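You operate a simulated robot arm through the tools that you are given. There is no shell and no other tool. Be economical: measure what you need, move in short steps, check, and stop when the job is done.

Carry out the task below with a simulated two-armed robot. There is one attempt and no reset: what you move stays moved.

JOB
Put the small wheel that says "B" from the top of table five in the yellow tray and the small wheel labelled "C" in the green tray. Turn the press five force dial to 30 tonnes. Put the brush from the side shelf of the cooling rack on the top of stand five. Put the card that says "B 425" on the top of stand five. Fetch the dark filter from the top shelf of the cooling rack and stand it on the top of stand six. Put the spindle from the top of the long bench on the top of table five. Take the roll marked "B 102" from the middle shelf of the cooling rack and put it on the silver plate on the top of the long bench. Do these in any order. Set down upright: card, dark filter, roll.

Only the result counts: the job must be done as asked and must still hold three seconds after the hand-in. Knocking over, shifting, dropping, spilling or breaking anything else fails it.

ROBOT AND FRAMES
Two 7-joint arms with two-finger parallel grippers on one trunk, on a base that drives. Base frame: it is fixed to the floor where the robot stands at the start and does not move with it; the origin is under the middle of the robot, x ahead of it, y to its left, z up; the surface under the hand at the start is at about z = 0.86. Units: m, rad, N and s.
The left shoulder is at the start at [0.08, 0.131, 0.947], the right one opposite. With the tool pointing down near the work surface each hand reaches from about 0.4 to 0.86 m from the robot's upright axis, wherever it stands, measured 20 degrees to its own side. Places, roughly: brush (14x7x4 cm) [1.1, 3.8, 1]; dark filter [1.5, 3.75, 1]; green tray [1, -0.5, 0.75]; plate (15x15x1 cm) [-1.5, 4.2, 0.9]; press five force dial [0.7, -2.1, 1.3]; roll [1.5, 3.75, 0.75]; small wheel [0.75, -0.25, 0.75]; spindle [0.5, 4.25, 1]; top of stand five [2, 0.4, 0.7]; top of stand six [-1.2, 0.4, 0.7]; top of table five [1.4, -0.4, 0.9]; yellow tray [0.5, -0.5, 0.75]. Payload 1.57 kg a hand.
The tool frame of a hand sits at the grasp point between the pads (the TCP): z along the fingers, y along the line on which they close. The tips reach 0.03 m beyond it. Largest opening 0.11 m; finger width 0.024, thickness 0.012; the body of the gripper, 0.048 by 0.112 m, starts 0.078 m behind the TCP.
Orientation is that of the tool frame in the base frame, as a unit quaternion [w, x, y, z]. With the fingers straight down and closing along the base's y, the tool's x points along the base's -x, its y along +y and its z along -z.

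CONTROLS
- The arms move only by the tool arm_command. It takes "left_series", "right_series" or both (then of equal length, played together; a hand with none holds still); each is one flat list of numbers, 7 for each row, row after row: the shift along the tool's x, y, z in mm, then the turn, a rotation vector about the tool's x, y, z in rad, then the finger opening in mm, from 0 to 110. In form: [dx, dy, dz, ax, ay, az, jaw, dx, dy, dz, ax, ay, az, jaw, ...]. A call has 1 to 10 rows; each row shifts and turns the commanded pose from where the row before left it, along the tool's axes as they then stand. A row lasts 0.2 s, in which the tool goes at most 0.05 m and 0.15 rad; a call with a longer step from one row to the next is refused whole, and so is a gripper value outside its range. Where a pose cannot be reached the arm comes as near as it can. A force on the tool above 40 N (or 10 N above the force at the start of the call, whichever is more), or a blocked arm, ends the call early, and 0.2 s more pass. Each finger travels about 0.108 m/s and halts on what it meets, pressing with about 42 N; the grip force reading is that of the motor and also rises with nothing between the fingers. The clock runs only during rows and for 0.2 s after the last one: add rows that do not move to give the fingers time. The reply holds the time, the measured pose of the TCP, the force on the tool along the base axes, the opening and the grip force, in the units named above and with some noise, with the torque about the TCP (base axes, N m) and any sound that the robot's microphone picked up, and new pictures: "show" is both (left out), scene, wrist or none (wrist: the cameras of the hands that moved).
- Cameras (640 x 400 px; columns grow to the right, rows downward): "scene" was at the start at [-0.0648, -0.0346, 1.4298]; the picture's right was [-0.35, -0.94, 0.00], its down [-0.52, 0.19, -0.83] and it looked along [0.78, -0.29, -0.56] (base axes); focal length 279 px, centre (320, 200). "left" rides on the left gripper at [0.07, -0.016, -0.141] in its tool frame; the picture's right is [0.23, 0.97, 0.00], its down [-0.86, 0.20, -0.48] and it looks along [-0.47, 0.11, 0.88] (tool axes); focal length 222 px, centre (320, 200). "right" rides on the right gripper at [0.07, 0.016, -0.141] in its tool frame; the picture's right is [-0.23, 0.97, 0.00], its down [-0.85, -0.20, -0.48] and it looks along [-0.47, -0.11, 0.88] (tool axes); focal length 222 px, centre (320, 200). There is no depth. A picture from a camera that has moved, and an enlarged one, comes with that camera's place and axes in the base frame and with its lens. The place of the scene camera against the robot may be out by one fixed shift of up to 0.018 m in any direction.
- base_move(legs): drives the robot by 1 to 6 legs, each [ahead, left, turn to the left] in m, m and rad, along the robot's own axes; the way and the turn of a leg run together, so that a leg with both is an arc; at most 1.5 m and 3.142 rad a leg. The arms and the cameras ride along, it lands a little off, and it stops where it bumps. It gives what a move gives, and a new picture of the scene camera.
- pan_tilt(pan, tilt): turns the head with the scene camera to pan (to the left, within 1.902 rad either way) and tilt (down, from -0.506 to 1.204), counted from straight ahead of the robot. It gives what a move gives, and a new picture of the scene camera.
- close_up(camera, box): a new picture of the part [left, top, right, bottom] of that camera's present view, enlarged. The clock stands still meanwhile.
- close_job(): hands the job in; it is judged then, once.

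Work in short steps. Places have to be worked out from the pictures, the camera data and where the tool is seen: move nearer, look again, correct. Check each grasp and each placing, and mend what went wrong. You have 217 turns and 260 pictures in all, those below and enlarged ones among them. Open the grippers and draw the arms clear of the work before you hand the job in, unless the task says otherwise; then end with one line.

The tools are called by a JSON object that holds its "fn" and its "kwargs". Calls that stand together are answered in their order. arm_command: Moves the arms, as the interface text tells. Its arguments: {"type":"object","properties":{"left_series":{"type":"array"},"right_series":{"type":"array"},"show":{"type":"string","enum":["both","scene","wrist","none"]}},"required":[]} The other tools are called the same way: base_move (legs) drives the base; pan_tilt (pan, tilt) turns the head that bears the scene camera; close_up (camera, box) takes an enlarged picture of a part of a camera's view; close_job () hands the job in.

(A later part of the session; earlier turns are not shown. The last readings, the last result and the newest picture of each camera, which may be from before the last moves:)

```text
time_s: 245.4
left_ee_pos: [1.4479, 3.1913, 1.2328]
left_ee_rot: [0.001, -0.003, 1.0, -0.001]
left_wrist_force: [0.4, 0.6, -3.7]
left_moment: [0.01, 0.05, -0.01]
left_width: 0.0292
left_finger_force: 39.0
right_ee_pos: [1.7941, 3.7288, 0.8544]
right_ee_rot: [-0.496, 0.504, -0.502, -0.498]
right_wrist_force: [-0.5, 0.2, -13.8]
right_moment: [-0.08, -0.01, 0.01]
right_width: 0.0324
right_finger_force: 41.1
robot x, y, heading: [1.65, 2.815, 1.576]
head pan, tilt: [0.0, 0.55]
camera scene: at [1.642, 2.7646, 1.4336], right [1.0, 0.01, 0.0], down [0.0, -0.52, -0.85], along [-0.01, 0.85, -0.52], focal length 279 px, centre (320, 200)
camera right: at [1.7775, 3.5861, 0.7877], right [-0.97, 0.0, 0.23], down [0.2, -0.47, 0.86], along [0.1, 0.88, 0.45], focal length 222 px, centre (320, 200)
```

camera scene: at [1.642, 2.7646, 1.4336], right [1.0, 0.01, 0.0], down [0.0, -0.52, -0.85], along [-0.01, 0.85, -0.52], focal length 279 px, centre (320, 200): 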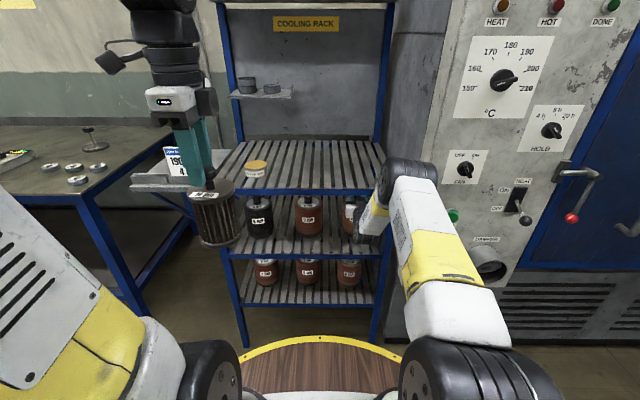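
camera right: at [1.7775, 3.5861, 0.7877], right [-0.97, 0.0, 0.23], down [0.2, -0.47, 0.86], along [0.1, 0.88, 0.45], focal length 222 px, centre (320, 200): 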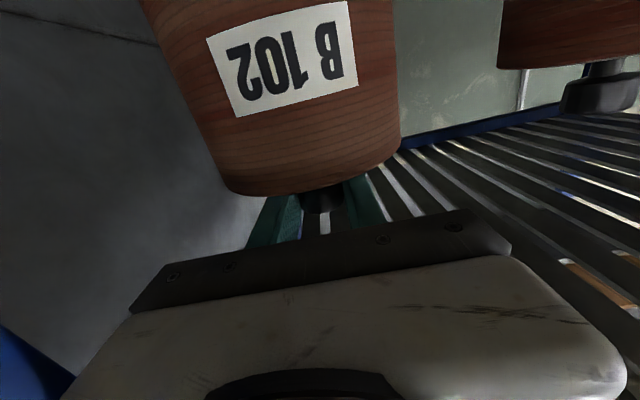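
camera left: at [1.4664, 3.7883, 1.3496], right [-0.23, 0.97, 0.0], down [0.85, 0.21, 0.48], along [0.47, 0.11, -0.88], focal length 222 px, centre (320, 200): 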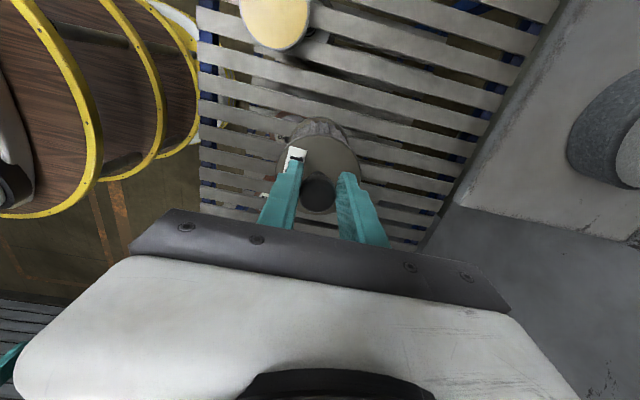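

Roll is free (14 N). I back the base out 0.45 m, raising afterwards.

{"fn": "base_move", "kwargs": {"legs": [[-0.45, 0, 0]]}}

{"fn": "arm_command", "kwargs": {"right_series": [-40, 0, -20, 0, 0, 0, 10, -40, 0, -20, 0, 0, 0, 10, -40, 0, -20, 0, 0, 0, 10, -40, 0, -20, 0, 0, 0, 10, -40, 0, -20, 0, 0, 0, 10, -40, 0, 0, 0, 0, 0, 10, -40, 0, 0, 0, 0, 0, 10, 0, 0, 0, 0, 0, 0, 10], "show": "none"}}

{"fn": "base_move", "kwargs": {"legs": [[0, 1.4, 0], [0, 1.4, 0]]}}

{"fn": "pan_tilt", "kwargs": {"pan": 0.1, "tilt": 0.3}}

```text
time_s: 248.1
left_ee_pos: [1.4503, 2.7432, 1.2322]
left_ee_rot: [0.0, -0.004, 1.0, 0.0]
left_wrist_force: [0.0, 0.9, -3.2]
left_moment: [0.02, 0.03, -0.02]
left_width: 0.029
left_finger_force: 38.8
right_ee_pos: [1.7931, 3.2803, 0.8538]
right_ee_rot: [-0.495, 0.505, -0.5, -0.5]
right_wrist_force: [-0.2, -0.1, -14.3]
right_moment: [-0.06, -0.02, -0.01]
right_width: 0.0324
right_finger_force: 40.8
robot x, y, heading: [1.6517, 2.367, 1.584]
head pan, tilt: [0.0, 0.55]
camera scene: at [1.646, 2.316, 1.4336], right [1.0, 0.01, 0.0], down [0.01, -0.52, -0.85], along [-0.01, 0.85, -0.52], focal length 279 px, centre (320, 200)
```

scene: 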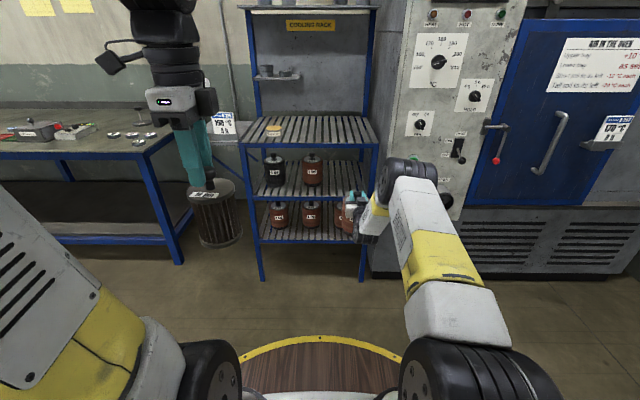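

```text
time_s: 249.9
left_ee_pos: [1.4502, 2.7439, 1.2321]
left_ee_rot: [0.001, -0.005, 1.0, 0.0]
left_wrist_force: [0.9, -0.3, -2.6]
left_moment: [0.01, 0.05, 0.0]
left_width: 0.029
left_finger_force: 38.8
right_ee_pos: [1.7947, 3.1842, 1.1347]
right_ee_rot: [-0.494, 0.506, -0.501, -0.499]
right_wrist_force: [-0.5, 0.4, -13.3]
right_moment: [-0.08, 0.0, -0.02]
right_width: 0.0326
right_finger_force: 40.8
robot x, y, heading: [1.6512, 2.367, 1.582]
head pan, tilt: [0.0, 0.55]
```

```text
time_s: 263.6
left_ee_pos: [-1.3725, 2.719, 1.2324]
left_ee_rot: [0.0, -0.004, 1.0, 0.0]
left_wrist_force: [0.3, -0.8, -3.3]
left_moment: [0.0, 0.04, -0.03]
left_width: 0.0291
left_finger_force: 38.8
right_ee_pos: [-1.0256, 3.1595, 1.1353]
right_ee_rot: [-0.495, 0.505, -0.502, -0.497]
right_wrist_force: [0.1, 0.7, -13.2]
right_moment: [-0.05, 0.03, 0.05]
right_width: 0.0324
right_finger_force: 40.7
robot x, y, heading: [-1.1757, 2.3454, 1.583]
head pan, tilt: [0.0, 0.55]
camera scene: at [-1.1772, 2.2911, 1.4336], right [1.0, 0.01, 0.0], down [0.0, -0.52, -0.85], along [-0.01, 0.85, -0.52], focal length 279 px, centre (320, 200)
```

scene: 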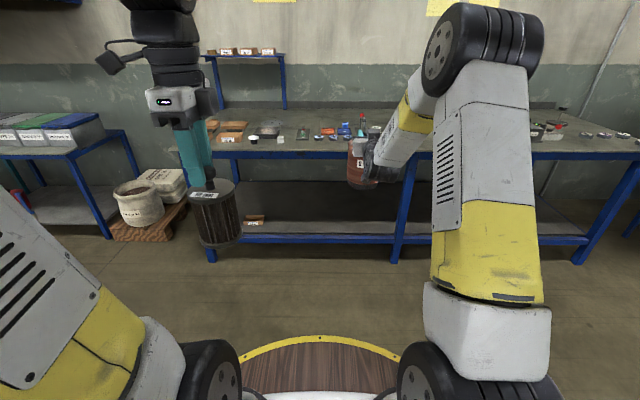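

```text
time_s: 264.4
left_ee_pos: [-1.371, 2.7197, 1.2328]
left_ee_rot: [0.0, -0.005, 1.0, -0.001]
left_wrist_force: [-0.3, 0.0, -3.5]
left_moment: [-0.03, 0.03, 0.0]
left_width: 0.029
left_finger_force: 38.6
right_ee_pos: [-1.0279, 3.159, 1.1345]
right_ee_rot: [-0.494, 0.506, -0.502, -0.497]
right_wrist_force: [-0.3, -0.5, -14.1]
right_moment: [-0.05, -0.02, 0.04]
right_width: 0.0324
right_finger_force: 40.7
robot x, y, heading: [-1.1676, 2.3439, 1.577]
head pan, tilt: [0.099, 0.3]
camera scene: at [-1.1865, 2.2941, 1.4565], right [0.99, 0.11, 0.0], down [0.03, -0.3, -0.95], along [-0.1, 0.95, -0.3], focal length 279 px, centre (320, 200)
```

scene: 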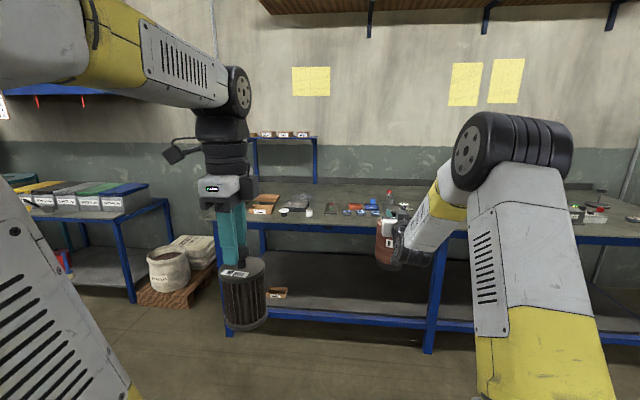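

I zoom on the bench top to find the plate.

{"fn": "close_up", "kwargs": {"camera": "scene", "box": [240, 170, 420, 250]}}

```text
3.56 times, centred on (330, 210) of scene
camera zoom: at [-1.1865, 2.2941, 1.4565], right [0.99, 0.11, 0.0], down [0.03, -0.3, -0.95], along [-0.1, 0.95, -0.3], focal length 992 px, centre (284, 164)
```

zoom: 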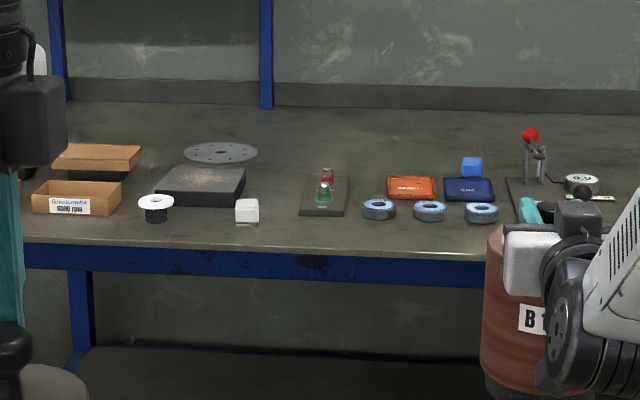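

The plate isn't clear yet. I shift left 0.35 and forward 0.3, and look with more tilt.

{"fn": "base_move", "kwargs": {"legs": [[0.3, 0.35, 0]]}}

{"fn": "pan_tilt", "kwargs": {"pan": 0.0, "tilt": 0.4}}

{"fn": "close_up", "kwargs": {"camera": "scene", "box": [190, 110, 400, 240]}}

```text
time_s: 267.1
left_ee_pos: [-1.7268, 3.0201, 1.2329]
left_ee_rot: [-0.001, -0.003, 1.0, 0.0]
left_wrist_force: [0.7, 0.0, -2.9]
left_moment: [-0.01, 0.04, 0.0]
left_width: 0.0293
left_finger_force: 38.3
right_ee_pos: [-1.3801, 3.4592, 1.135]
right_ee_rot: [-0.495, 0.505, -0.502, -0.498]
right_wrist_force: [-0.1, -0.5, -14.1]
right_moment: [-0.1, 0.03, 0.0]
right_width: 0.0322
right_finger_force: 40.4
robot x, y, heading: [-1.5257, 2.6415, 1.576]
head pan, tilt: [0.099, 0.3]
camera scene: at [-1.5419, 2.5939, 1.4565], right [0.99, 0.11, 0.0], down [0.03, -0.29, -0.96], along [-0.1, 0.95, -0.3], focal length 279 px, centre (320, 200)
```

scene: 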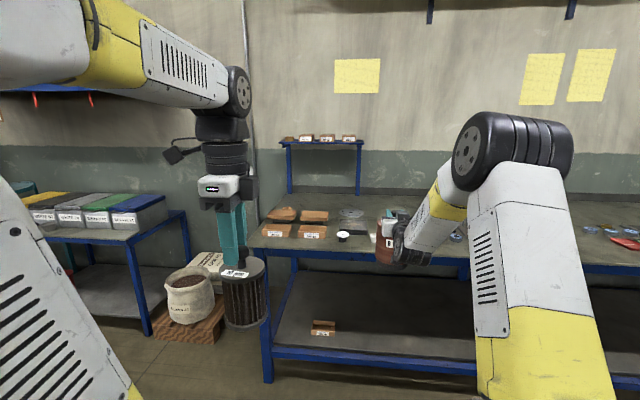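

```text
time_s: 267.8
left_ee_pos: [-1.727, 3.0198, 1.2325]
left_ee_rot: [0.0, -0.004, 1.0, -0.001]
left_wrist_force: [-0.4, -0.4, -3.7]
left_moment: [-0.03, 0.04, -0.02]
left_width: 0.029
left_finger_force: 39.5
right_ee_pos: [-1.38, 3.4585, 1.1342]
right_ee_rot: [-0.494, 0.506, -0.503, -0.497]
right_wrist_force: [0.1, 0.9, -15.1]
right_moment: [-0.04, 0.01, -0.01]
right_width: 0.0323
right_finger_force: 40.6
robot x, y, heading: [-1.5235, 2.6467, 1.578]
head pan, tilt: [0.0, 0.4]
camera scene: at [-1.5327, 2.5938, 1.4473], right [1.0, 0.01, 0.0], down [0.0, -0.39, -0.92], along [-0.01, 0.92, -0.39], focal length 279 px, centre (320, 200)
```

scene: 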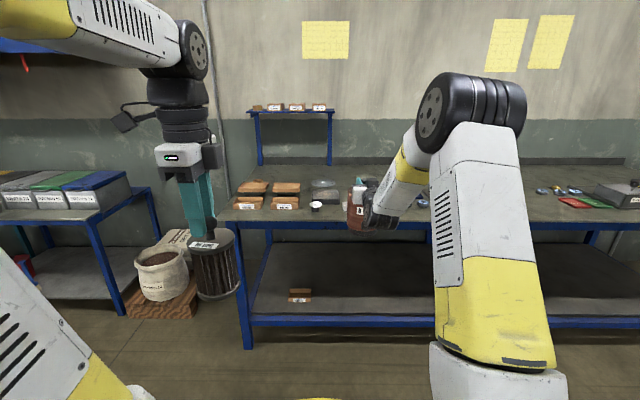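

```text
3.05 times, centred on (295, 175) of scene
camera zoom: at [-1.5327, 2.5938, 1.4473], right [1.0, 0.01, 0.0], down [0.0, -0.39, -0.92], along [-0.01, 0.92, -0.39], focal length 850 px, centre (396, 276)
```

zoom: 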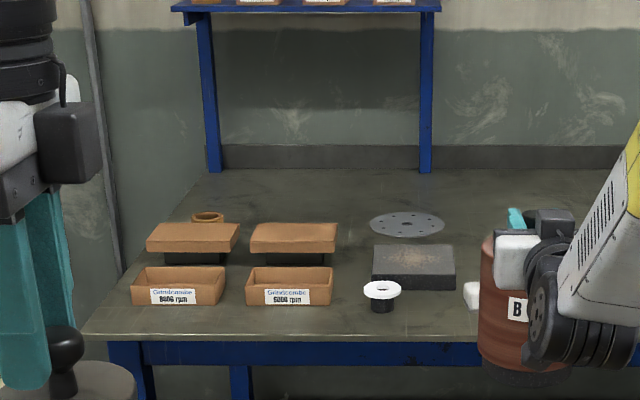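

The 15 cm perforated silver disc at ≈[-1.53,4.12] must be the plate. I raise the roll 45 mm and drive up to the bench.

{"fn": "arm_command", "kwargs": {"right_series": [-25, 0, 0, 0, 0, 0, 10, -25, 0, 0, 0, 0, 0, 10, 0, 0, 0, 0, 0, 0, 10], "show": "none"}}

{"fn": "base_move", "kwargs": {"legs": [[0, 0.145, -0.005], [0.45, 0, 0]]}}

{"fn": "pan_tilt", "kwargs": {"pan": 0.0, "tilt": 0.6}}

```text
time_s: 268.6
left_ee_pos: [-1.7268, 3.0177, 1.2327]
left_ee_rot: [0.0, -0.004, 1.0, 0.0]
left_wrist_force: [0.0, -0.2, -3.6]
left_moment: [0.03, 0.01, -0.01]
left_width: 0.029
left_finger_force: 38.8
right_ee_pos: [-1.3809, 3.4589, 1.1835]
right_ee_rot: [-0.495, 0.505, -0.503, -0.497]
right_wrist_force: [0.0, 0.5, -13.9]
right_moment: [-0.04, 0.02, 0.0]
right_width: 0.0324
right_finger_force: 40.1
robot x, y, heading: [-1.5274, 2.6418, 1.577]
head pan, tilt: [0.0, 0.4]
```

```text
time_s: 272.3
left_ee_pos: [-1.871, 3.4696, 1.234]
left_ee_rot: [0.0, 0.0, 1.0, 0.0]
left_wrist_force: [0.0, -0.4, -4.3]
left_moment: [0.01, 0.0, -0.01]
left_width: 0.0287
left_finger_force: 39.0
right_ee_pos: [-1.5213, 3.908, 1.1838]
right_ee_rot: [-0.496, 0.504, -0.504, -0.496]
right_wrist_force: [0.4, 0.3, -13.8]
right_moment: [-0.09, -0.02, 0.0]
right_width: 0.0325
right_finger_force: 40.8
robot x, y, heading: [-1.6672, 3.0951, 1.571]
head pan, tilt: [0.0, 0.4]
camera scene: at [-1.6795, 3.043, 1.4473], right [1.0, 0.0, 0.0], down [0.0, -0.39, -0.92], along [0.0, 0.92, -0.39], focal length 279 px, centre (320, 200)
```

scene: 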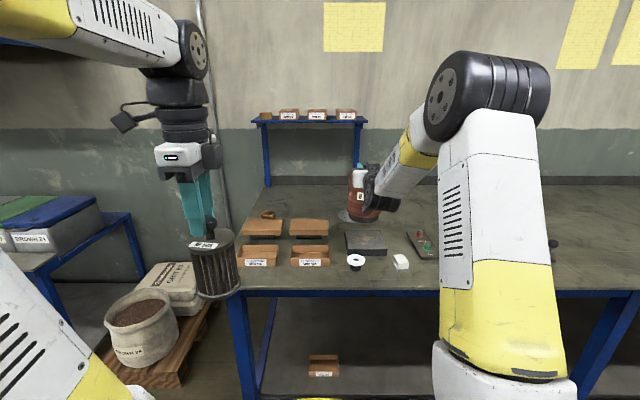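

```text
time_s: 273.0
left_ee_pos: [-1.8707, 3.4694, 1.2326]
left_ee_rot: [0.0, 0.0, 1.0, -0.001]
left_wrist_force: [-0.7, 0.6, -2.9]
left_moment: [0.01, 0.0, 0.03]
left_width: 0.0289
left_finger_force: 38.4
right_ee_pos: [-1.5213, 3.9087, 1.1826]
right_ee_rot: [0.496, -0.504, 0.505, 0.495]
right_wrist_force: [0.1, 0.1, -13.9]
right_moment: [-0.06, -0.01, 0.01]
right_width: 0.0323
right_finger_force: 40.8
robot x, y, heading: [-1.6682, 3.0945, 1.569]
head pan, tilt: [0.0, 0.6]
camera scene: at [-1.6795, 3.0389, 1.4291], right [1.0, 0.0, 0.0], down [0.0, -0.56, -0.83], along [0.0, 0.83, -0.56], focal length 279 px, centre (320, 200)
```

scene: 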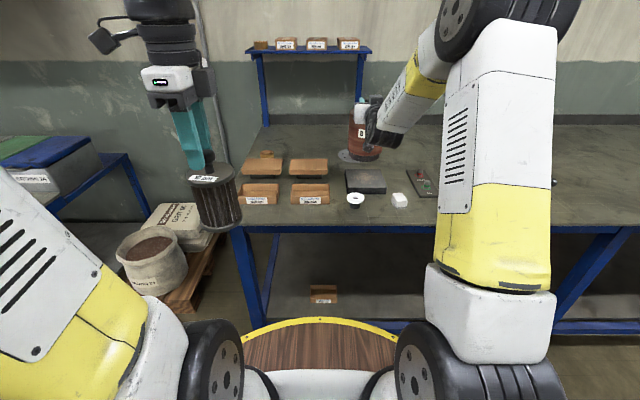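

I zoom to locate the plate beneath the roll.

{"fn": "close_up", "kwargs": {"camera": "scene", "box": [320, 110, 420, 210]}}

```text
4.00 times, centred on (370, 160) of scene
camera zoom: at [-1.6795, 3.0389, 1.4291], right [1.0, 0.0, 0.0], down [0.0, -0.56, -0.83], along [0.0, 0.83, -0.56], focal length 1116 px, centre (120, 360)
```

zoom: 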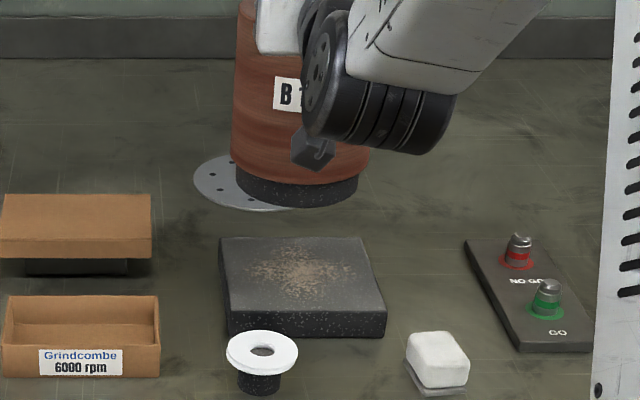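

Triangulation gives the bench at z≈0.855 and the plate centre ≈[-1.517,4.265]. I drive 0.19 m closer and extend the arm.

{"fn": "base_move", "kwargs": {"legs": [[0.19, 0, 0]]}}

{"fn": "arm_command", "kwargs": {"right_series": [0, -2, 40, 0, 0, 0, 10, 0, -2, 40, 0, 0, 0, 10, 0, 0, 40, 0, 0, 0, 10, 0, 0, 40, 0, 0, 0, 10, 0, 0, 0, 0, 0, 0, 10], "show": "both"}}

{"fn": "close_up", "kwargs": {"camera": "scene", "box": [310, 80, 450, 200]}}

```text
time_s: 274.6
left_ee_pos: [-1.8696, 3.6605, 1.2309]
left_ee_rot: [-0.001, 0.0, 1.0, 0.0]
left_wrist_force: [0.6, -0.2, -4.1]
left_moment: [0.01, 0.02, 0.01]
left_width: 0.029
left_finger_force: 39.2
right_ee_pos: [-1.5217, 4.0989, 1.1837]
right_ee_rot: [0.497, -0.503, 0.505, 0.495]
right_wrist_force: [-0.4, -0.7, -14.1]
right_moment: [-0.08, -0.02, -0.02]
right_width: 0.0324
right_finger_force: 40.8
robot x, y, heading: [-1.6708, 3.2826, 1.573]
head pan, tilt: [0.0, 0.6]
camera scene: at [-1.6794, 3.2289, 1.4291], right [1.0, 0.0, 0.0], down [0.0, -0.57, -0.82], along [0.0, 0.82, -0.57], focal length 279 px, centre (320, 200)
```

scene: 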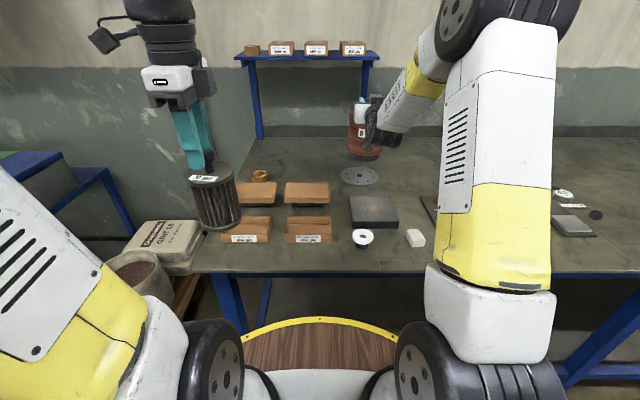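

```text
time_s: 275.8
left_ee_pos: [-1.8701, 3.6604, 1.2321]
left_ee_rot: [0.0, 0.0, 1.0, 0.0]
left_wrist_force: [0.4, 0.9, -3.1]
left_moment: [-0.02, 0.05, 0.01]
left_width: 0.0289
left_finger_force: 38.3
right_ee_pos: [-1.5178, 4.2591, 1.1786]
right_ee_rot: [0.496, -0.504, 0.505, 0.494]
right_wrist_force: [0.6, -0.6, -14.5]
right_moment: [-0.05, 0.02, 0.0]
right_width: 0.0322
right_finger_force: 40.7
robot x, y, heading: [-1.6748, 3.2838, 1.569]
head pan, tilt: [0.0, 0.6]
camera scene: at [-1.6794, 3.2293, 1.4291], right [1.0, 0.0, 0.0], down [0.0, -0.57, -0.82], along [0.0, 0.82, -0.57], focal length 279 px, centre (320, 200)
camera right: at [-1.5346, 4.1156, 1.1131], right [-0.97, 0.01, 0.23], down [0.2, -0.46, 0.86], along [0.11, 0.89, 0.45], focal length 222 px, centre (320, 200)
```

scene: 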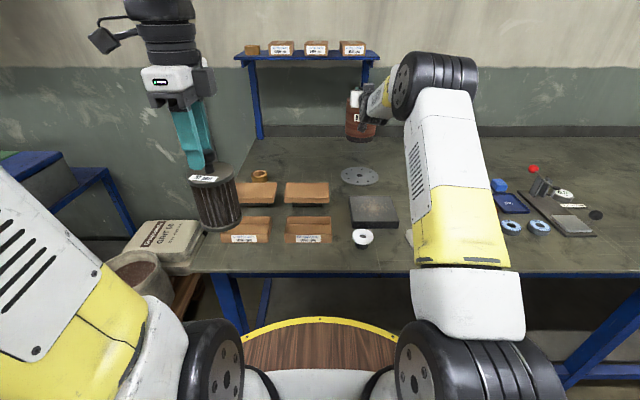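
right: 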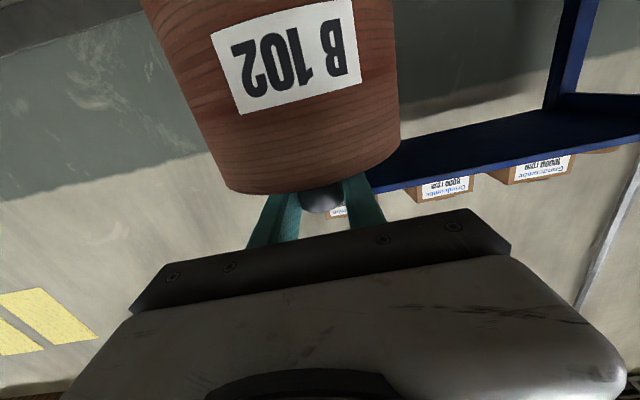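

```text
3.33 times, centred on (380, 140) of scene
camera zoom: at [-1.6794, 3.2293, 1.4291], right [1.0, 0.0, 0.0], down [0.0, -0.57, -0.82], along [0.0, 0.82, -0.57], focal length 930 px, centre (120, 400)
```

zoom: 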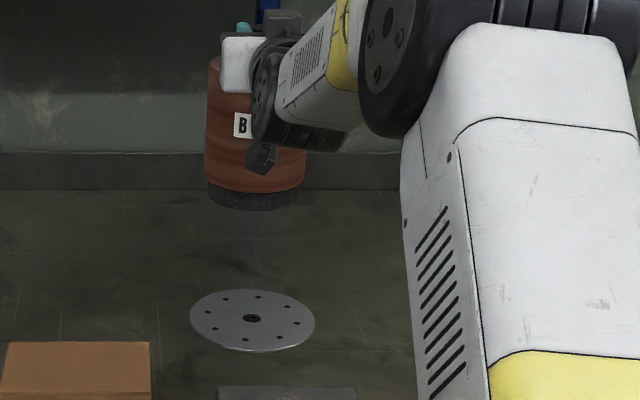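

Refined: plate centre ≈[-1.522,4.22,0.87]. I pull back 38 mm and descend 110 mm, then check from the scene camera.

{"fn": "arm_command", "kwargs": {"right_series": [0, 3, -38, 0, 0, 0, 10, 40, 0, 0, 0, 0, 0, 10, 40, 0, 0, 0, 0, 0, 10, 30, 0, 0, 0, 0, 0, 10, 0, 0, 0, 0, 0, 0, 10], "show": "none"}}

{"fn": "close_up", "kwargs": {"camera": "scene", "box": [310, 80, 450, 200]}}

```text
time_s: 277.0
left_ee_pos: [-1.8706, 3.6592, 1.2323]
left_ee_rot: [0.0, 0.0, 1.0, -0.001]
left_wrist_force: [0.2, 1.4, -3.7]
left_moment: [0.05, 0.03, 0.02]
left_width: 0.0288
left_finger_force: 39.2
right_ee_pos: [-1.5193, 4.2179, 1.0704]
right_ee_rot: [0.496, -0.504, 0.505, 0.495]
right_wrist_force: [-0.1, 0.1, -13.5]
right_moment: [-0.06, 0.02, -0.03]
right_width: 0.0324
right_finger_force: 40.4
robot x, y, heading: [-1.6706, 3.2809, 1.573]
head pan, tilt: [0.0, 0.6]
```

```text
3.33 times, centred on (380, 140) of scene
camera zoom: at [-1.6794, 3.2293, 1.4291], right [1.0, 0.0, 0.0], down [0.0, -0.57, -0.82], along [0.0, 0.82, -0.57], focal length 930 px, centre (120, 400)
```

zoom: 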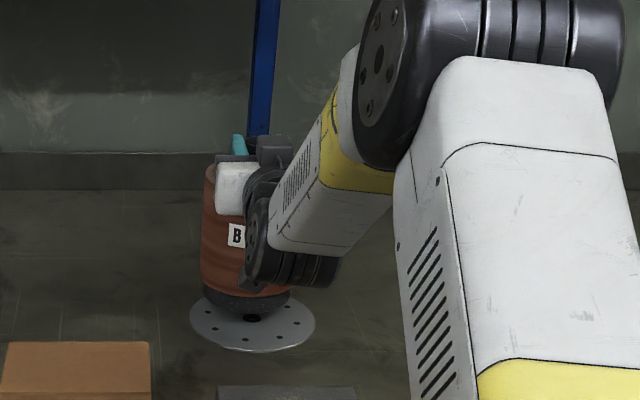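

Alignment is good; shift 5 mm in +x and descend gently to contact.

{"fn": "arm_command", "kwargs": {"right_series": [15, -5, 0, 0, 0, 0, 10, 10, 0, 0, 0, 0, 0, 10, 4, 0, 0, 0, 0, 0, 10, 3, 0, 0, 0, 0, 0, 10, 3, 0, 0, 0, 0, 0, 10, 2, 0, 0, 0, 0, 0, 10, 2, 0, 0, 0, 0, 0, 10, 2, 0, 0, 0, 0, 0, 10, 2, 0, 0, 0, 0, 0, 10], "show": "none"}}

{"fn": "close_up", "kwargs": {"camera": "scene", "box": [310, 80, 450, 200]}}

```text
time_s: 279.0
left_ee_pos: [-1.8725, 3.6595, 1.2325]
left_ee_rot: [-0.001, 0.0, 1.0, 0.0]
left_wrist_force: [-0.4, -0.1, -2.2]
left_moment: [0.02, 0.02, -0.01]
left_width: 0.0287
left_finger_force: 38.9
right_ee_pos: [-1.5147, 4.2175, 1.0348]
right_ee_rot: [0.5, -0.5, 0.501, 0.498]
right_wrist_force: [-1.6, -0.2, 32.9]
right_moment: [-0.27, 0.3, 0.09]
right_width: 0.0322
right_finger_force: 40.3
robot x, y, heading: [-1.671, 3.2861, 1.572]
head pan, tilt: [0.0, 0.6]
```

```text
3.33 times, centred on (380, 140) of scene
camera zoom: at [-1.6799, 3.227, 1.429], right [1.0, 0.0, 0.0], down [0.0, -0.56, -0.83], along [0.0, 0.83, -0.56], focal length 930 px, centre (120, 400)
```

zoom: 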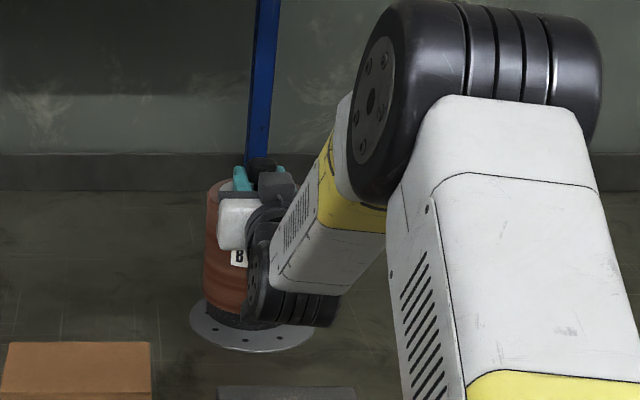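

Contact. I relieve the pressing by 4 mm.

{"fn": "arm_command", "kwargs": {"right_series": [-2, 0, 0, 0, 0, 0, 10, 0, 0, 0, 0, 0, 0, 10], "show": "none"}}

```text
time_s: 279.6
left_ee_pos: [-1.8717, 3.659, 1.2325]
left_ee_rot: [0.0, 0.0, 1.0, 0.0]
left_wrist_force: [0.7, 0.4, -3.3]
left_moment: [-0.02, 0.01, 0.02]
left_width: 0.0287
left_finger_force: 38.8
right_ee_pos: [-1.5153, 4.2176, 1.0353]
right_ee_rot: [-0.499, 0.502, -0.501, -0.498]
right_wrist_force: [-2.4, 3.9, 28.5]
right_moment: [0.83, 0.35, 0.05]
right_width: 0.0321
right_finger_force: 40.3
robot x, y, heading: [-1.671, 3.2835, 1.573]
head pan, tilt: [0.0, 0.6]
```

{"fn": "arm_command", "kwargs": {"right_series": [-2, 0, 0, 0, 0, 0, 10, -1, 0, 0, 0, 0, 0, 10, 0, 0, 0, 0, 0, 0, 10], "show": "none"}}

```text
time_s: 280.4
left_ee_pos: [-1.8709, 3.6589, 1.2314]
left_ee_rot: [0.0, 0.001, 1.0, 0.0]
left_wrist_force: [-0.6, 1.1, -3.6]
left_moment: [-0.02, 0.02, -0.01]
left_width: 0.0291
left_finger_force: 38.3
right_ee_pos: [-1.515, 4.2173, 1.0355]
right_ee_rot: [0.498, -0.503, 0.504, 0.496]
right_wrist_force: [-2.1, 4.9, 20.9]
right_moment: [0.87, 0.23, 0.06]
right_width: 0.0324
right_finger_force: 40.2
robot x, y, heading: [-1.6709, 3.2809, 1.571]
head pan, tilt: [0.0, 0.6]
```

{"fn": "arm_command", "kwargs": {"right_series": [-3, 0, 0, 0, 0, 0, 10, -3, 0, 0, 0, 0, 0, 10, 0, 0, 0, 0, 0, 0, 10], "show": "none"}}

```text
time_s: 281.2
left_ee_pos: [-1.8711, 3.6601, 1.2336]
left_ee_rot: [0.0, 0.0, 1.0, 0.0]
left_wrist_force: [-0.6, 0.1, -3.7]
left_moment: [0.02, 0.02, -0.03]
left_width: 0.0291
left_finger_force: 38.6
right_ee_pos: [-1.5155, 4.217, 1.0353]
right_ee_rot: [-0.494, 0.506, -0.506, -0.494]
right_wrist_force: [-0.1, 0.1, -3.3]
right_moment: [0.4, 0.16, 0.08]
right_width: 0.0321
right_finger_force: 40.3
robot x, y, heading: [-1.6736, 3.2817, 1.572]
head pan, tilt: [0.0, 0.6]
```

Net force is about −3 N, so the roll rests on the plate. Open and withdraw straight back.

{"fn": "arm_command", "kwargs": {"right_series": [0, 0, 0, 0, 0, 0, 36, 0, 0, 0, 0, 0, 0, 45, 0, 0, 0, 0, 0, 0, 60, 0, 0, 0, 0, 0, 0, 60, 0, 0, -25, 0, 0, 0, 60, 0, 0, -40, 0, 0, 0, 60, 0, 0, -40, 0, 0, 0, 60, 0, 0, -40, 0, 0, 0, 60], "show": "scene"}}

{"fn": "close_up", "kwargs": {"camera": "scene", "box": [310, 80, 450, 200]}}

```text
time_s: 283.0
left_ee_pos: [-1.8703, 3.6595, 1.2314]
left_ee_rot: [0.001, 0.0, 1.0, 0.001]
left_wrist_force: [-0.7, 0.7, -3.6]
left_moment: [-0.01, 0.03, 0.0]
left_width: 0.0288
left_finger_force: 38.9
right_ee_pos: [-1.5148, 4.0717, 1.0423]
right_ee_rot: [0.497, -0.503, 0.505, 0.495]
right_wrist_force: [1.0, 0.5, 0.6]
right_moment: [-0.02, 0.02, -0.02]
right_width: 0.0599
right_finger_force: 0.0
robot x, y, heading: [-1.6712, 3.2805, 1.566]
head pan, tilt: [0.0, 0.6]
camera scene: at [-1.6795, 3.2289, 1.4291], right [1.0, 0.0, 0.0], down [0.0, -0.57, -0.82], along [0.0, 0.82, -0.57], focal length 279 px, centre (320, 200)
```

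scene: 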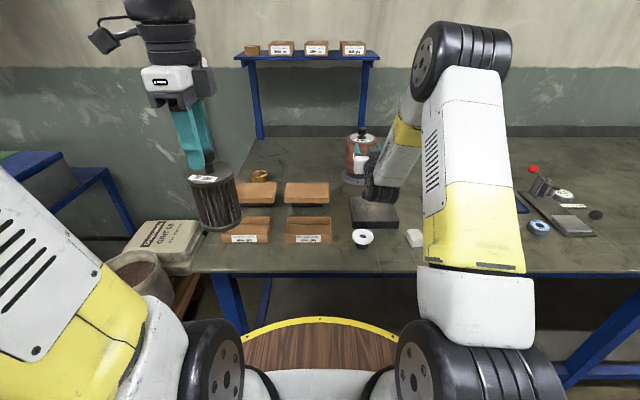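

```text
3.33 times, centred on (380, 140) of scene
camera zoom: at [-1.6795, 3.2289, 1.4291], right [1.0, 0.0, 0.0], down [0.0, -0.57, -0.82], along [0.0, 0.82, -0.57], focal length 930 px, centre (120, 400)
```

zoom: 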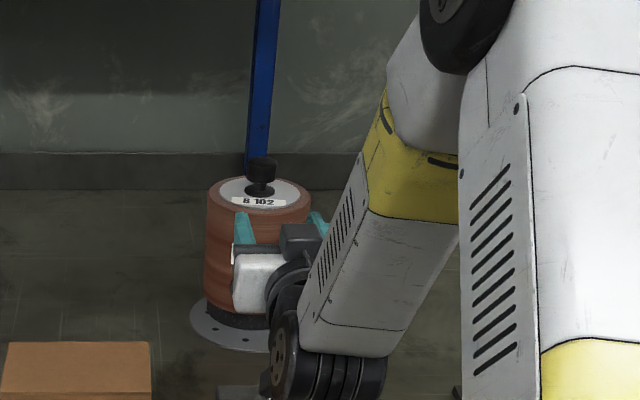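

Roll B 102 stands on the plate. I raise the right hand, back off, and return it to pointing down.

{"fn": "arm_command", "kwargs": {"right_series": [-40, 0, -10, 0, 0, 0, 60, -40, 0, -20, 0, 0, 0, 60, -40, 0, -20, 0, 0, 0, 60, -40, 0, -20, 0, 0, 0, 60], "show": "none"}}

{"fn": "base_move", "kwargs": {"legs": [[-0.6, 0, 0], [0, -1.1, 0], [0, -1.1, 0]]}}

{"fn": "arm_command", "kwargs": {"right_series": [0, 0, -45, 0, 0.149, 0, 60, 0, 0, -45, 0, 0.149, 0, 60, 0, 0, -30, 0, 0.149, 0, 60, 0, 0, -20, 0, 0.149, 0, 60, 0, 0, 0, 0, 0.149, 0, 60, 0, 0, 0, 0, 0.149, 0, 60, 0, 0, 0, 0, 0.149, 0, 60, 0, 0, 0, 0, 0.149, 0, 60, 0, 0, 0, 0, 0.149, 0, 60, 0, 0, 0, 0, 0.149, 0, 60], "show": "scene"}}

```text
time_s: 284.0
left_ee_pos: [-1.8715, 3.6595, 1.2331]
left_ee_rot: [0.0, -0.001, 1.0, 0.0]
left_wrist_force: [0.1, 0.3, -4.0]
left_moment: [0.0, 0.07, 0.01]
left_width: 0.0287
left_finger_force: 38.6
right_ee_pos: [-1.5155, 4.0038, 1.2025]
right_ee_rot: [0.496, -0.504, 0.505, 0.495]
right_wrist_force: [0.5, 0.3, -0.5]
right_moment: [0.03, 0.0, -0.01]
right_width: 0.0599
right_finger_force: 0.1
robot x, y, heading: [-1.6705, 3.2825, 1.572]
head pan, tilt: [0.0, 0.6]
```

```text
time_s: 297.7
left_ee_pos: [0.3111, 3.0629, 1.2325]
left_ee_rot: [0.0, -0.001, 1.0, -0.001]
left_wrist_force: [0.3, -0.7, -3.7]
left_moment: [-0.02, 0.02, 0.04]
left_width: 0.0284
left_finger_force: 38.6
right_ee_pos: [0.6666, 3.4075, 1.2031]
right_ee_rot: [-0.496, 0.504, -0.504, -0.496]
right_wrist_force: [0.1, -0.1, 0.2]
right_moment: [-0.01, -0.02, 0.01]
right_width: 0.0597
right_finger_force: 0.0
robot x, y, heading: [0.5102, 2.6872, 1.575]
head pan, tilt: [0.0, 0.6]
camera scene: at [0.5033, 2.6331, 1.429], right [1.0, 0.0, 0.0], down [0.0, -0.57, -0.82], along [0.0, 0.82, -0.57], focal length 279 px, centre (320, 200)
```

scene: 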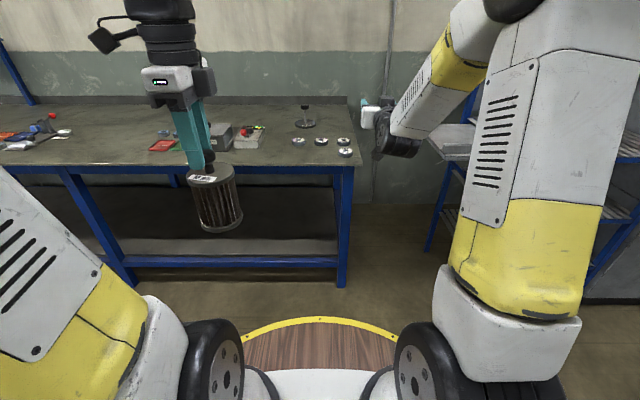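

```text
time_s: 299.9
left_ee_pos: [0.3122, 3.064, 1.2333]
left_ee_rot: [0.0, 0.0, 1.0, 0.0]
left_wrist_force: [-0.2, -0.3, -2.9]
left_moment: [0.01, 0.02, -0.01]
left_width: 0.0288
left_finger_force: 38.8
right_ee_pos: [0.6734, 3.2815, 1.2256]
right_ee_rot: [0.052, -0.698, 0.713, 0.042]
right_wrist_force: [0.1, 0.9, 0.5]
right_moment: [0.03, 0.0, -0.04]
right_width: 0.0602
right_finger_force: 0.0
right hand out of reach, approached as far as the arm can: row 4
robot x, y, heading: [0.5141, 2.688, 1.571]
head pan, tilt: [0.0, 0.6]
camera scene: at [0.5032, 2.6327, 1.429], right [1.0, 0.0, 0.0], down [0.0, -0.56, -0.83], along [0.0, 0.83, -0.56], focal length 279 px, centre (320, 200)
```

scene: 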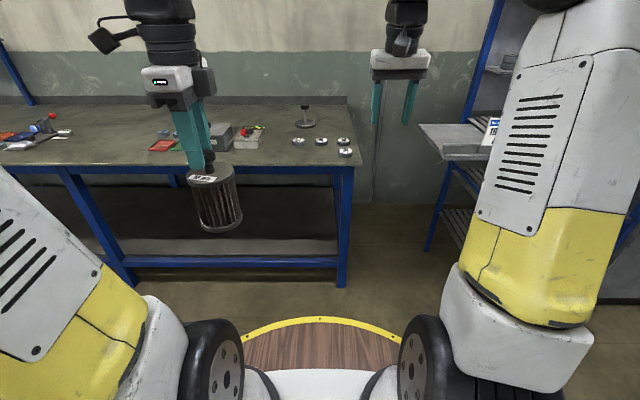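

I zoom at the spindle candidate.

{"fn": "close_up", "kwargs": {"camera": "scene", "box": [250, 85, 370, 175]}}

```text
4.44 times, centred on (310, 130) of scene
camera zoom: at [0.5032, 2.6327, 1.429], right [1.0, 0.0, 0.0], down [0.0, -0.56, -0.83], along [0.0, 0.83, -0.56], focal length 1240 px, centre (364, 511)
```

zoom: 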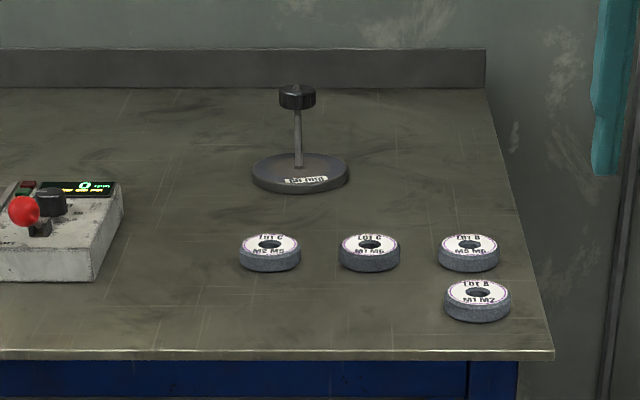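

The spindle (disc base, rod, black knob) is at ≈[0.417,4.27], knob at z≈0.965. It is deep on the bench, so I pitch the right tool to 60° and drive up.

{"fn": "arm_command", "kwargs": {"right_series": [0, 0, 0, 0, -0.1306, 0, 80, 0, 0, 0, 0, -0.1306, 0, 80, 0, 0, 0, 0, -0.1306, 0, 80, 0, 0, 0, 0, -0.1306, 0, 80, 0, 0, 0, 0, -0.1306, 0, 80, 0, 0, 0, 0, -0.1306, 0, 80, 0, 0, 0, 0, -0.1306, 0, 80], "show": "none"}}

{"fn": "base_move", "kwargs": {"legs": [[0, 0.255, 0], [0.59, 0, 0]]}}

{"fn": "close_up", "kwargs": {"camera": "right", "box": [0, 0, 640, 400]}}

```text
time_s: 301.5
left_ee_pos: [0.3115, 3.0637, 1.2334]
left_ee_rot: [0.0, -0.001, 1.0, -0.001]
left_wrist_force: [1.2, -0.2, -3.7]
left_moment: [-0.04, 0.05, 0.0]
left_width: 0.0286
left_finger_force: 38.9
right_ee_pos: [0.6761, 3.2815, 1.227]
right_ee_rot: [0.356, -0.61, 0.624, 0.334]
right_wrist_force: [0.0, -0.6, -0.1]
right_moment: [0.06, 0.02, 0.01]
right_width: 0.08
right_finger_force: 0.1
right hand out of reach, approached as far as the arm can: row 7
robot x, y, heading: [0.5105, 2.6889, 1.576]
head pan, tilt: [0.0, 0.6]
```

```text
time_s: 306.3
left_ee_pos: [0.0494, 3.6466, 1.2334]
left_ee_rot: [0.0, -0.005, 1.0, 0.0]
left_wrist_force: [-0.7, -0.2, -2.7]
left_moment: [0.0, 0.02, 0.02]
left_width: 0.0284
left_finger_force: 38.1
right_ee_pos: [0.4116, 3.8683, 1.228]
right_ee_rot: [0.354, -0.613, 0.621, 0.337]
right_wrist_force: [-0.6, 0.4, 0.2]
right_moment: [-0.01, 0.0, 0.03]
right_width: 0.0803
right_finger_force: 0.1
robot x, y, heading: [0.2534, 3.2715, 1.579]
head pan, tilt: [0.0, 0.6]
camera scene: at [0.2451, 3.2182, 1.429], right [1.0, 0.01, 0.0], down [0.01, -0.56, -0.82], along [-0.01, 0.82, -0.57], focal length 279 px, centre (320, 200)
```

scene: 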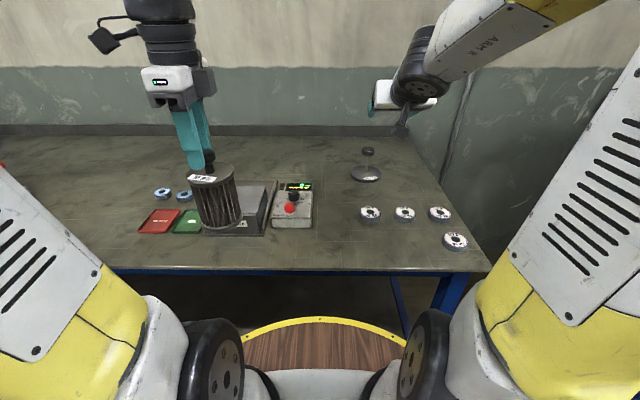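

```text
1.00 times, centred on (320, 200) of right (not enlarged: the box is as wide or as high as the picture)
camera zoom: at [0.3918, 3.7121, 1.2433], right [-0.97, 0.14, 0.18], down [0.18, 0.04, 0.98], along [0.13, 0.99, -0.06], focal length 222 px, centre (320, 200)
```

zoom: 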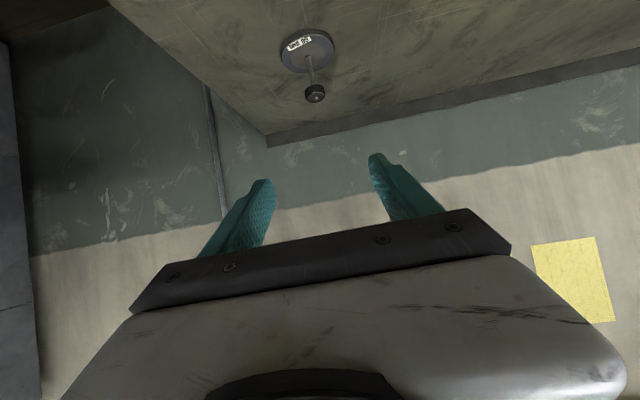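

Knob ≈[0.429,4.26,0.945]. I advance ~0.40 m along the tool axis to an 8 cm standoff.

{"fn": "arm_command", "kwargs": {"right_series": [4, -2, 44, 0, 0, 0, 80, 4, -2, 44, 0, 0, 0, 80, 4, -2, 44, 0, 0, 0, 80, 4, -2, 44, 0, 0, 0, 80, 4, -2, 44, 0, 0, 0, 80, 4, -2, 44, 0, 0, 0, 80, 4, -2, 44, 0, 0, 0, 80, 4, -2, 44, 0, 0, 0, 80, 0, 0, 44, 0, 0, 0, 80, 0, 0, 0, 0, 0, 0, 80], "show": "both"}}

```text
time_s: 308.5
left_ee_pos: [0.05, 3.6482, 1.2333]
left_ee_rot: [-0.001, -0.004, 1.0, 0.0]
left_wrist_force: [-0.2, -0.3, -3.8]
left_moment: [-0.01, 0.06, -0.02]
left_width: 0.029
left_finger_force: 38.8
right_ee_pos: [0.4401, 4.1877, 0.9924]
right_ee_rot: [0.354, -0.613, 0.622, 0.335]
right_wrist_force: [-0.5, -0.1, -1.0]
right_moment: [0.0, 0.01, 0.0]
right_width: 0.08
right_finger_force: 0.0
robot x, y, heading: [0.2533, 3.2717, 1.583]
head pan, tilt: [0.0, 0.6]
camera scene: at [0.2451, 3.2183, 1.429], right [1.0, 0.01, 0.0], down [0.01, -0.57, -0.82], along [-0.01, 0.82, -0.57], focal length 279 px, centre (320, 200)
camera right: at [0.4194, 4.0318, 1.0089], right [-0.97, 0.14, 0.18], down [0.18, 0.04, 0.98], along [0.13, 0.99, -0.06], focal length 222 px, centre (320, 200)
```

scene: 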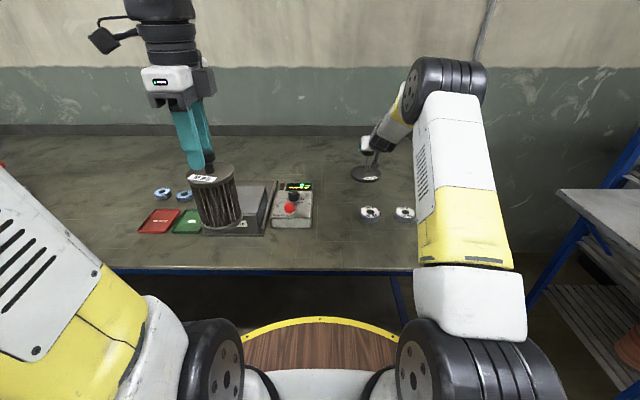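
right: 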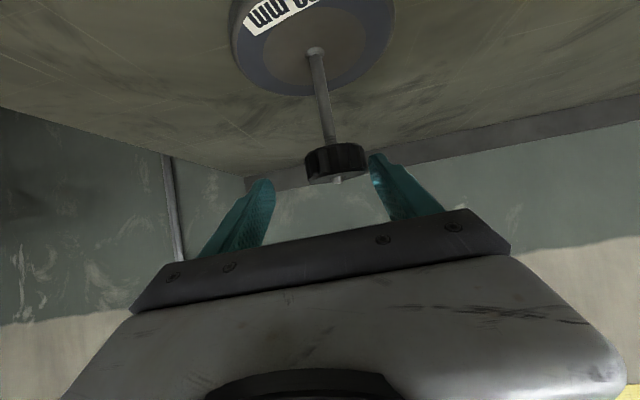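

Knob triangulated at [0.425,4.216,0.968]. Shift 15 mm, advance 36 mm, and close on it.

{"fn": "arm_command", "kwargs": {"right_series": [3, 15, 0, 0, 0, 0, 80, 3, 0, 18, 0, 0, 0, 80, 0, 0, 18, 0, 0, 0, 80, 0, 0, 0, 0, 0, 0, 80], "show": "wrist"}}

```text
time_s: 309.5
left_ee_pos: [0.0505, 3.647, 1.2337]
left_ee_rot: [0.001, -0.004, 1.0, 0.0]
left_wrist_force: [0.5, -0.2, -3.8]
left_moment: [-0.01, 0.01, 0.0]
left_width: 0.0285
left_finger_force: 38.6
right_ee_pos: [0.4266, 4.217, 0.9689]
right_ee_rot: [0.355, -0.613, 0.621, 0.337]
right_wrist_force: [-0.6, 0.1, -0.6]
right_moment: [0.0, 0.02, 0.03]
right_width: 0.08
right_finger_force: 0.0
robot x, y, heading: [0.2548, 3.2719, 1.581]
head pan, tilt: [0.0, 0.6]
camera right: at [0.4052, 4.0598, 0.9845], right [-0.97, 0.14, 0.18], down [0.18, 0.04, 0.98], along [0.13, 0.99, -0.06], focal length 222 px, centre (320, 200)
```

right: 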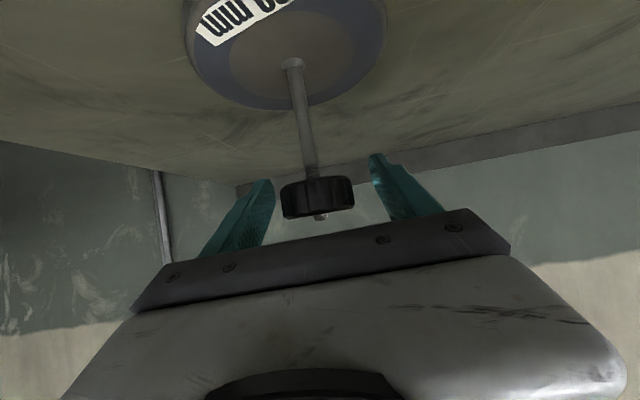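

Centred on the knob. Close and lift 20 mm.

{"fn": "arm_command", "kwargs": {"right_series": [0, 0, 0, 0, 0, 0, 15, 0, 0, 0, 0, 0, 0, 15, 0, 0, 0, 0, 0, 0, 15, 0, 0, 0, 0, 0, 0, 15, -9, 0, -5, 0, 0, 0, 15, -9, 0, -5, 0, 0, 0, 15, -17, 0, -10, 0, 0, 0, 15, 0, 0, 0, 0, 0, 0, 15], "show": "both"}}

```text
time_s: 311.3
left_ee_pos: [0.0497, 3.6476, 1.2318]
left_ee_rot: [0.001, -0.005, 1.0, 0.0]
left_wrist_force: [0.7, 0.4, -3.8]
left_moment: [0.01, 0.01, 0.0]
left_width: 0.0285
left_finger_force: 39.3
right_ee_pos: [0.4272, 4.2186, 1.008]
right_ee_rot: [0.354, -0.612, 0.622, 0.336]
right_wrist_force: [0.4, -0.1, -14.4]
right_moment: [0.24, 0.04, -0.02]
right_width: 0.0445
right_finger_force: 42.2
robot x, y, heading: [0.2528, 3.2725, 1.58]
head pan, tilt: [0.0, 0.6]
camera scene: at [0.2452, 3.2189, 1.4291], right [1.0, 0.01, 0.0], down [0.01, -0.57, -0.82], along [-0.01, 0.82, -0.57], focal length 279 px, centre (320, 200)
camera right: at [0.4052, 4.0615, 1.0244], right [-0.97, 0.14, 0.18], down [0.18, 0.04, 0.98], along [0.13, 0.99, -0.06], focal length 222 px, centre (320, 200)
```

scene: 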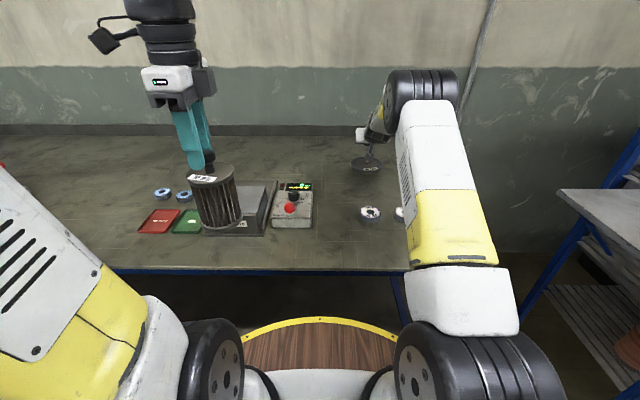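
right: 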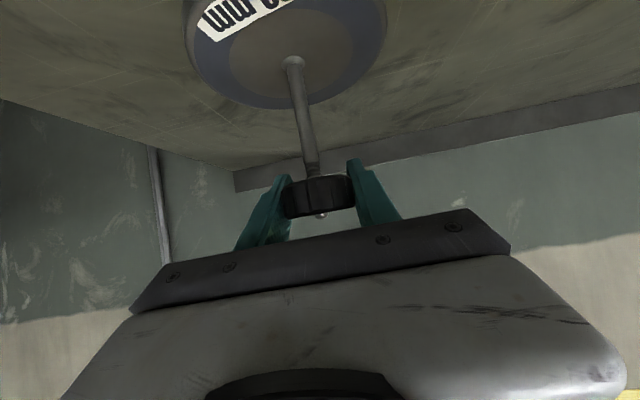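

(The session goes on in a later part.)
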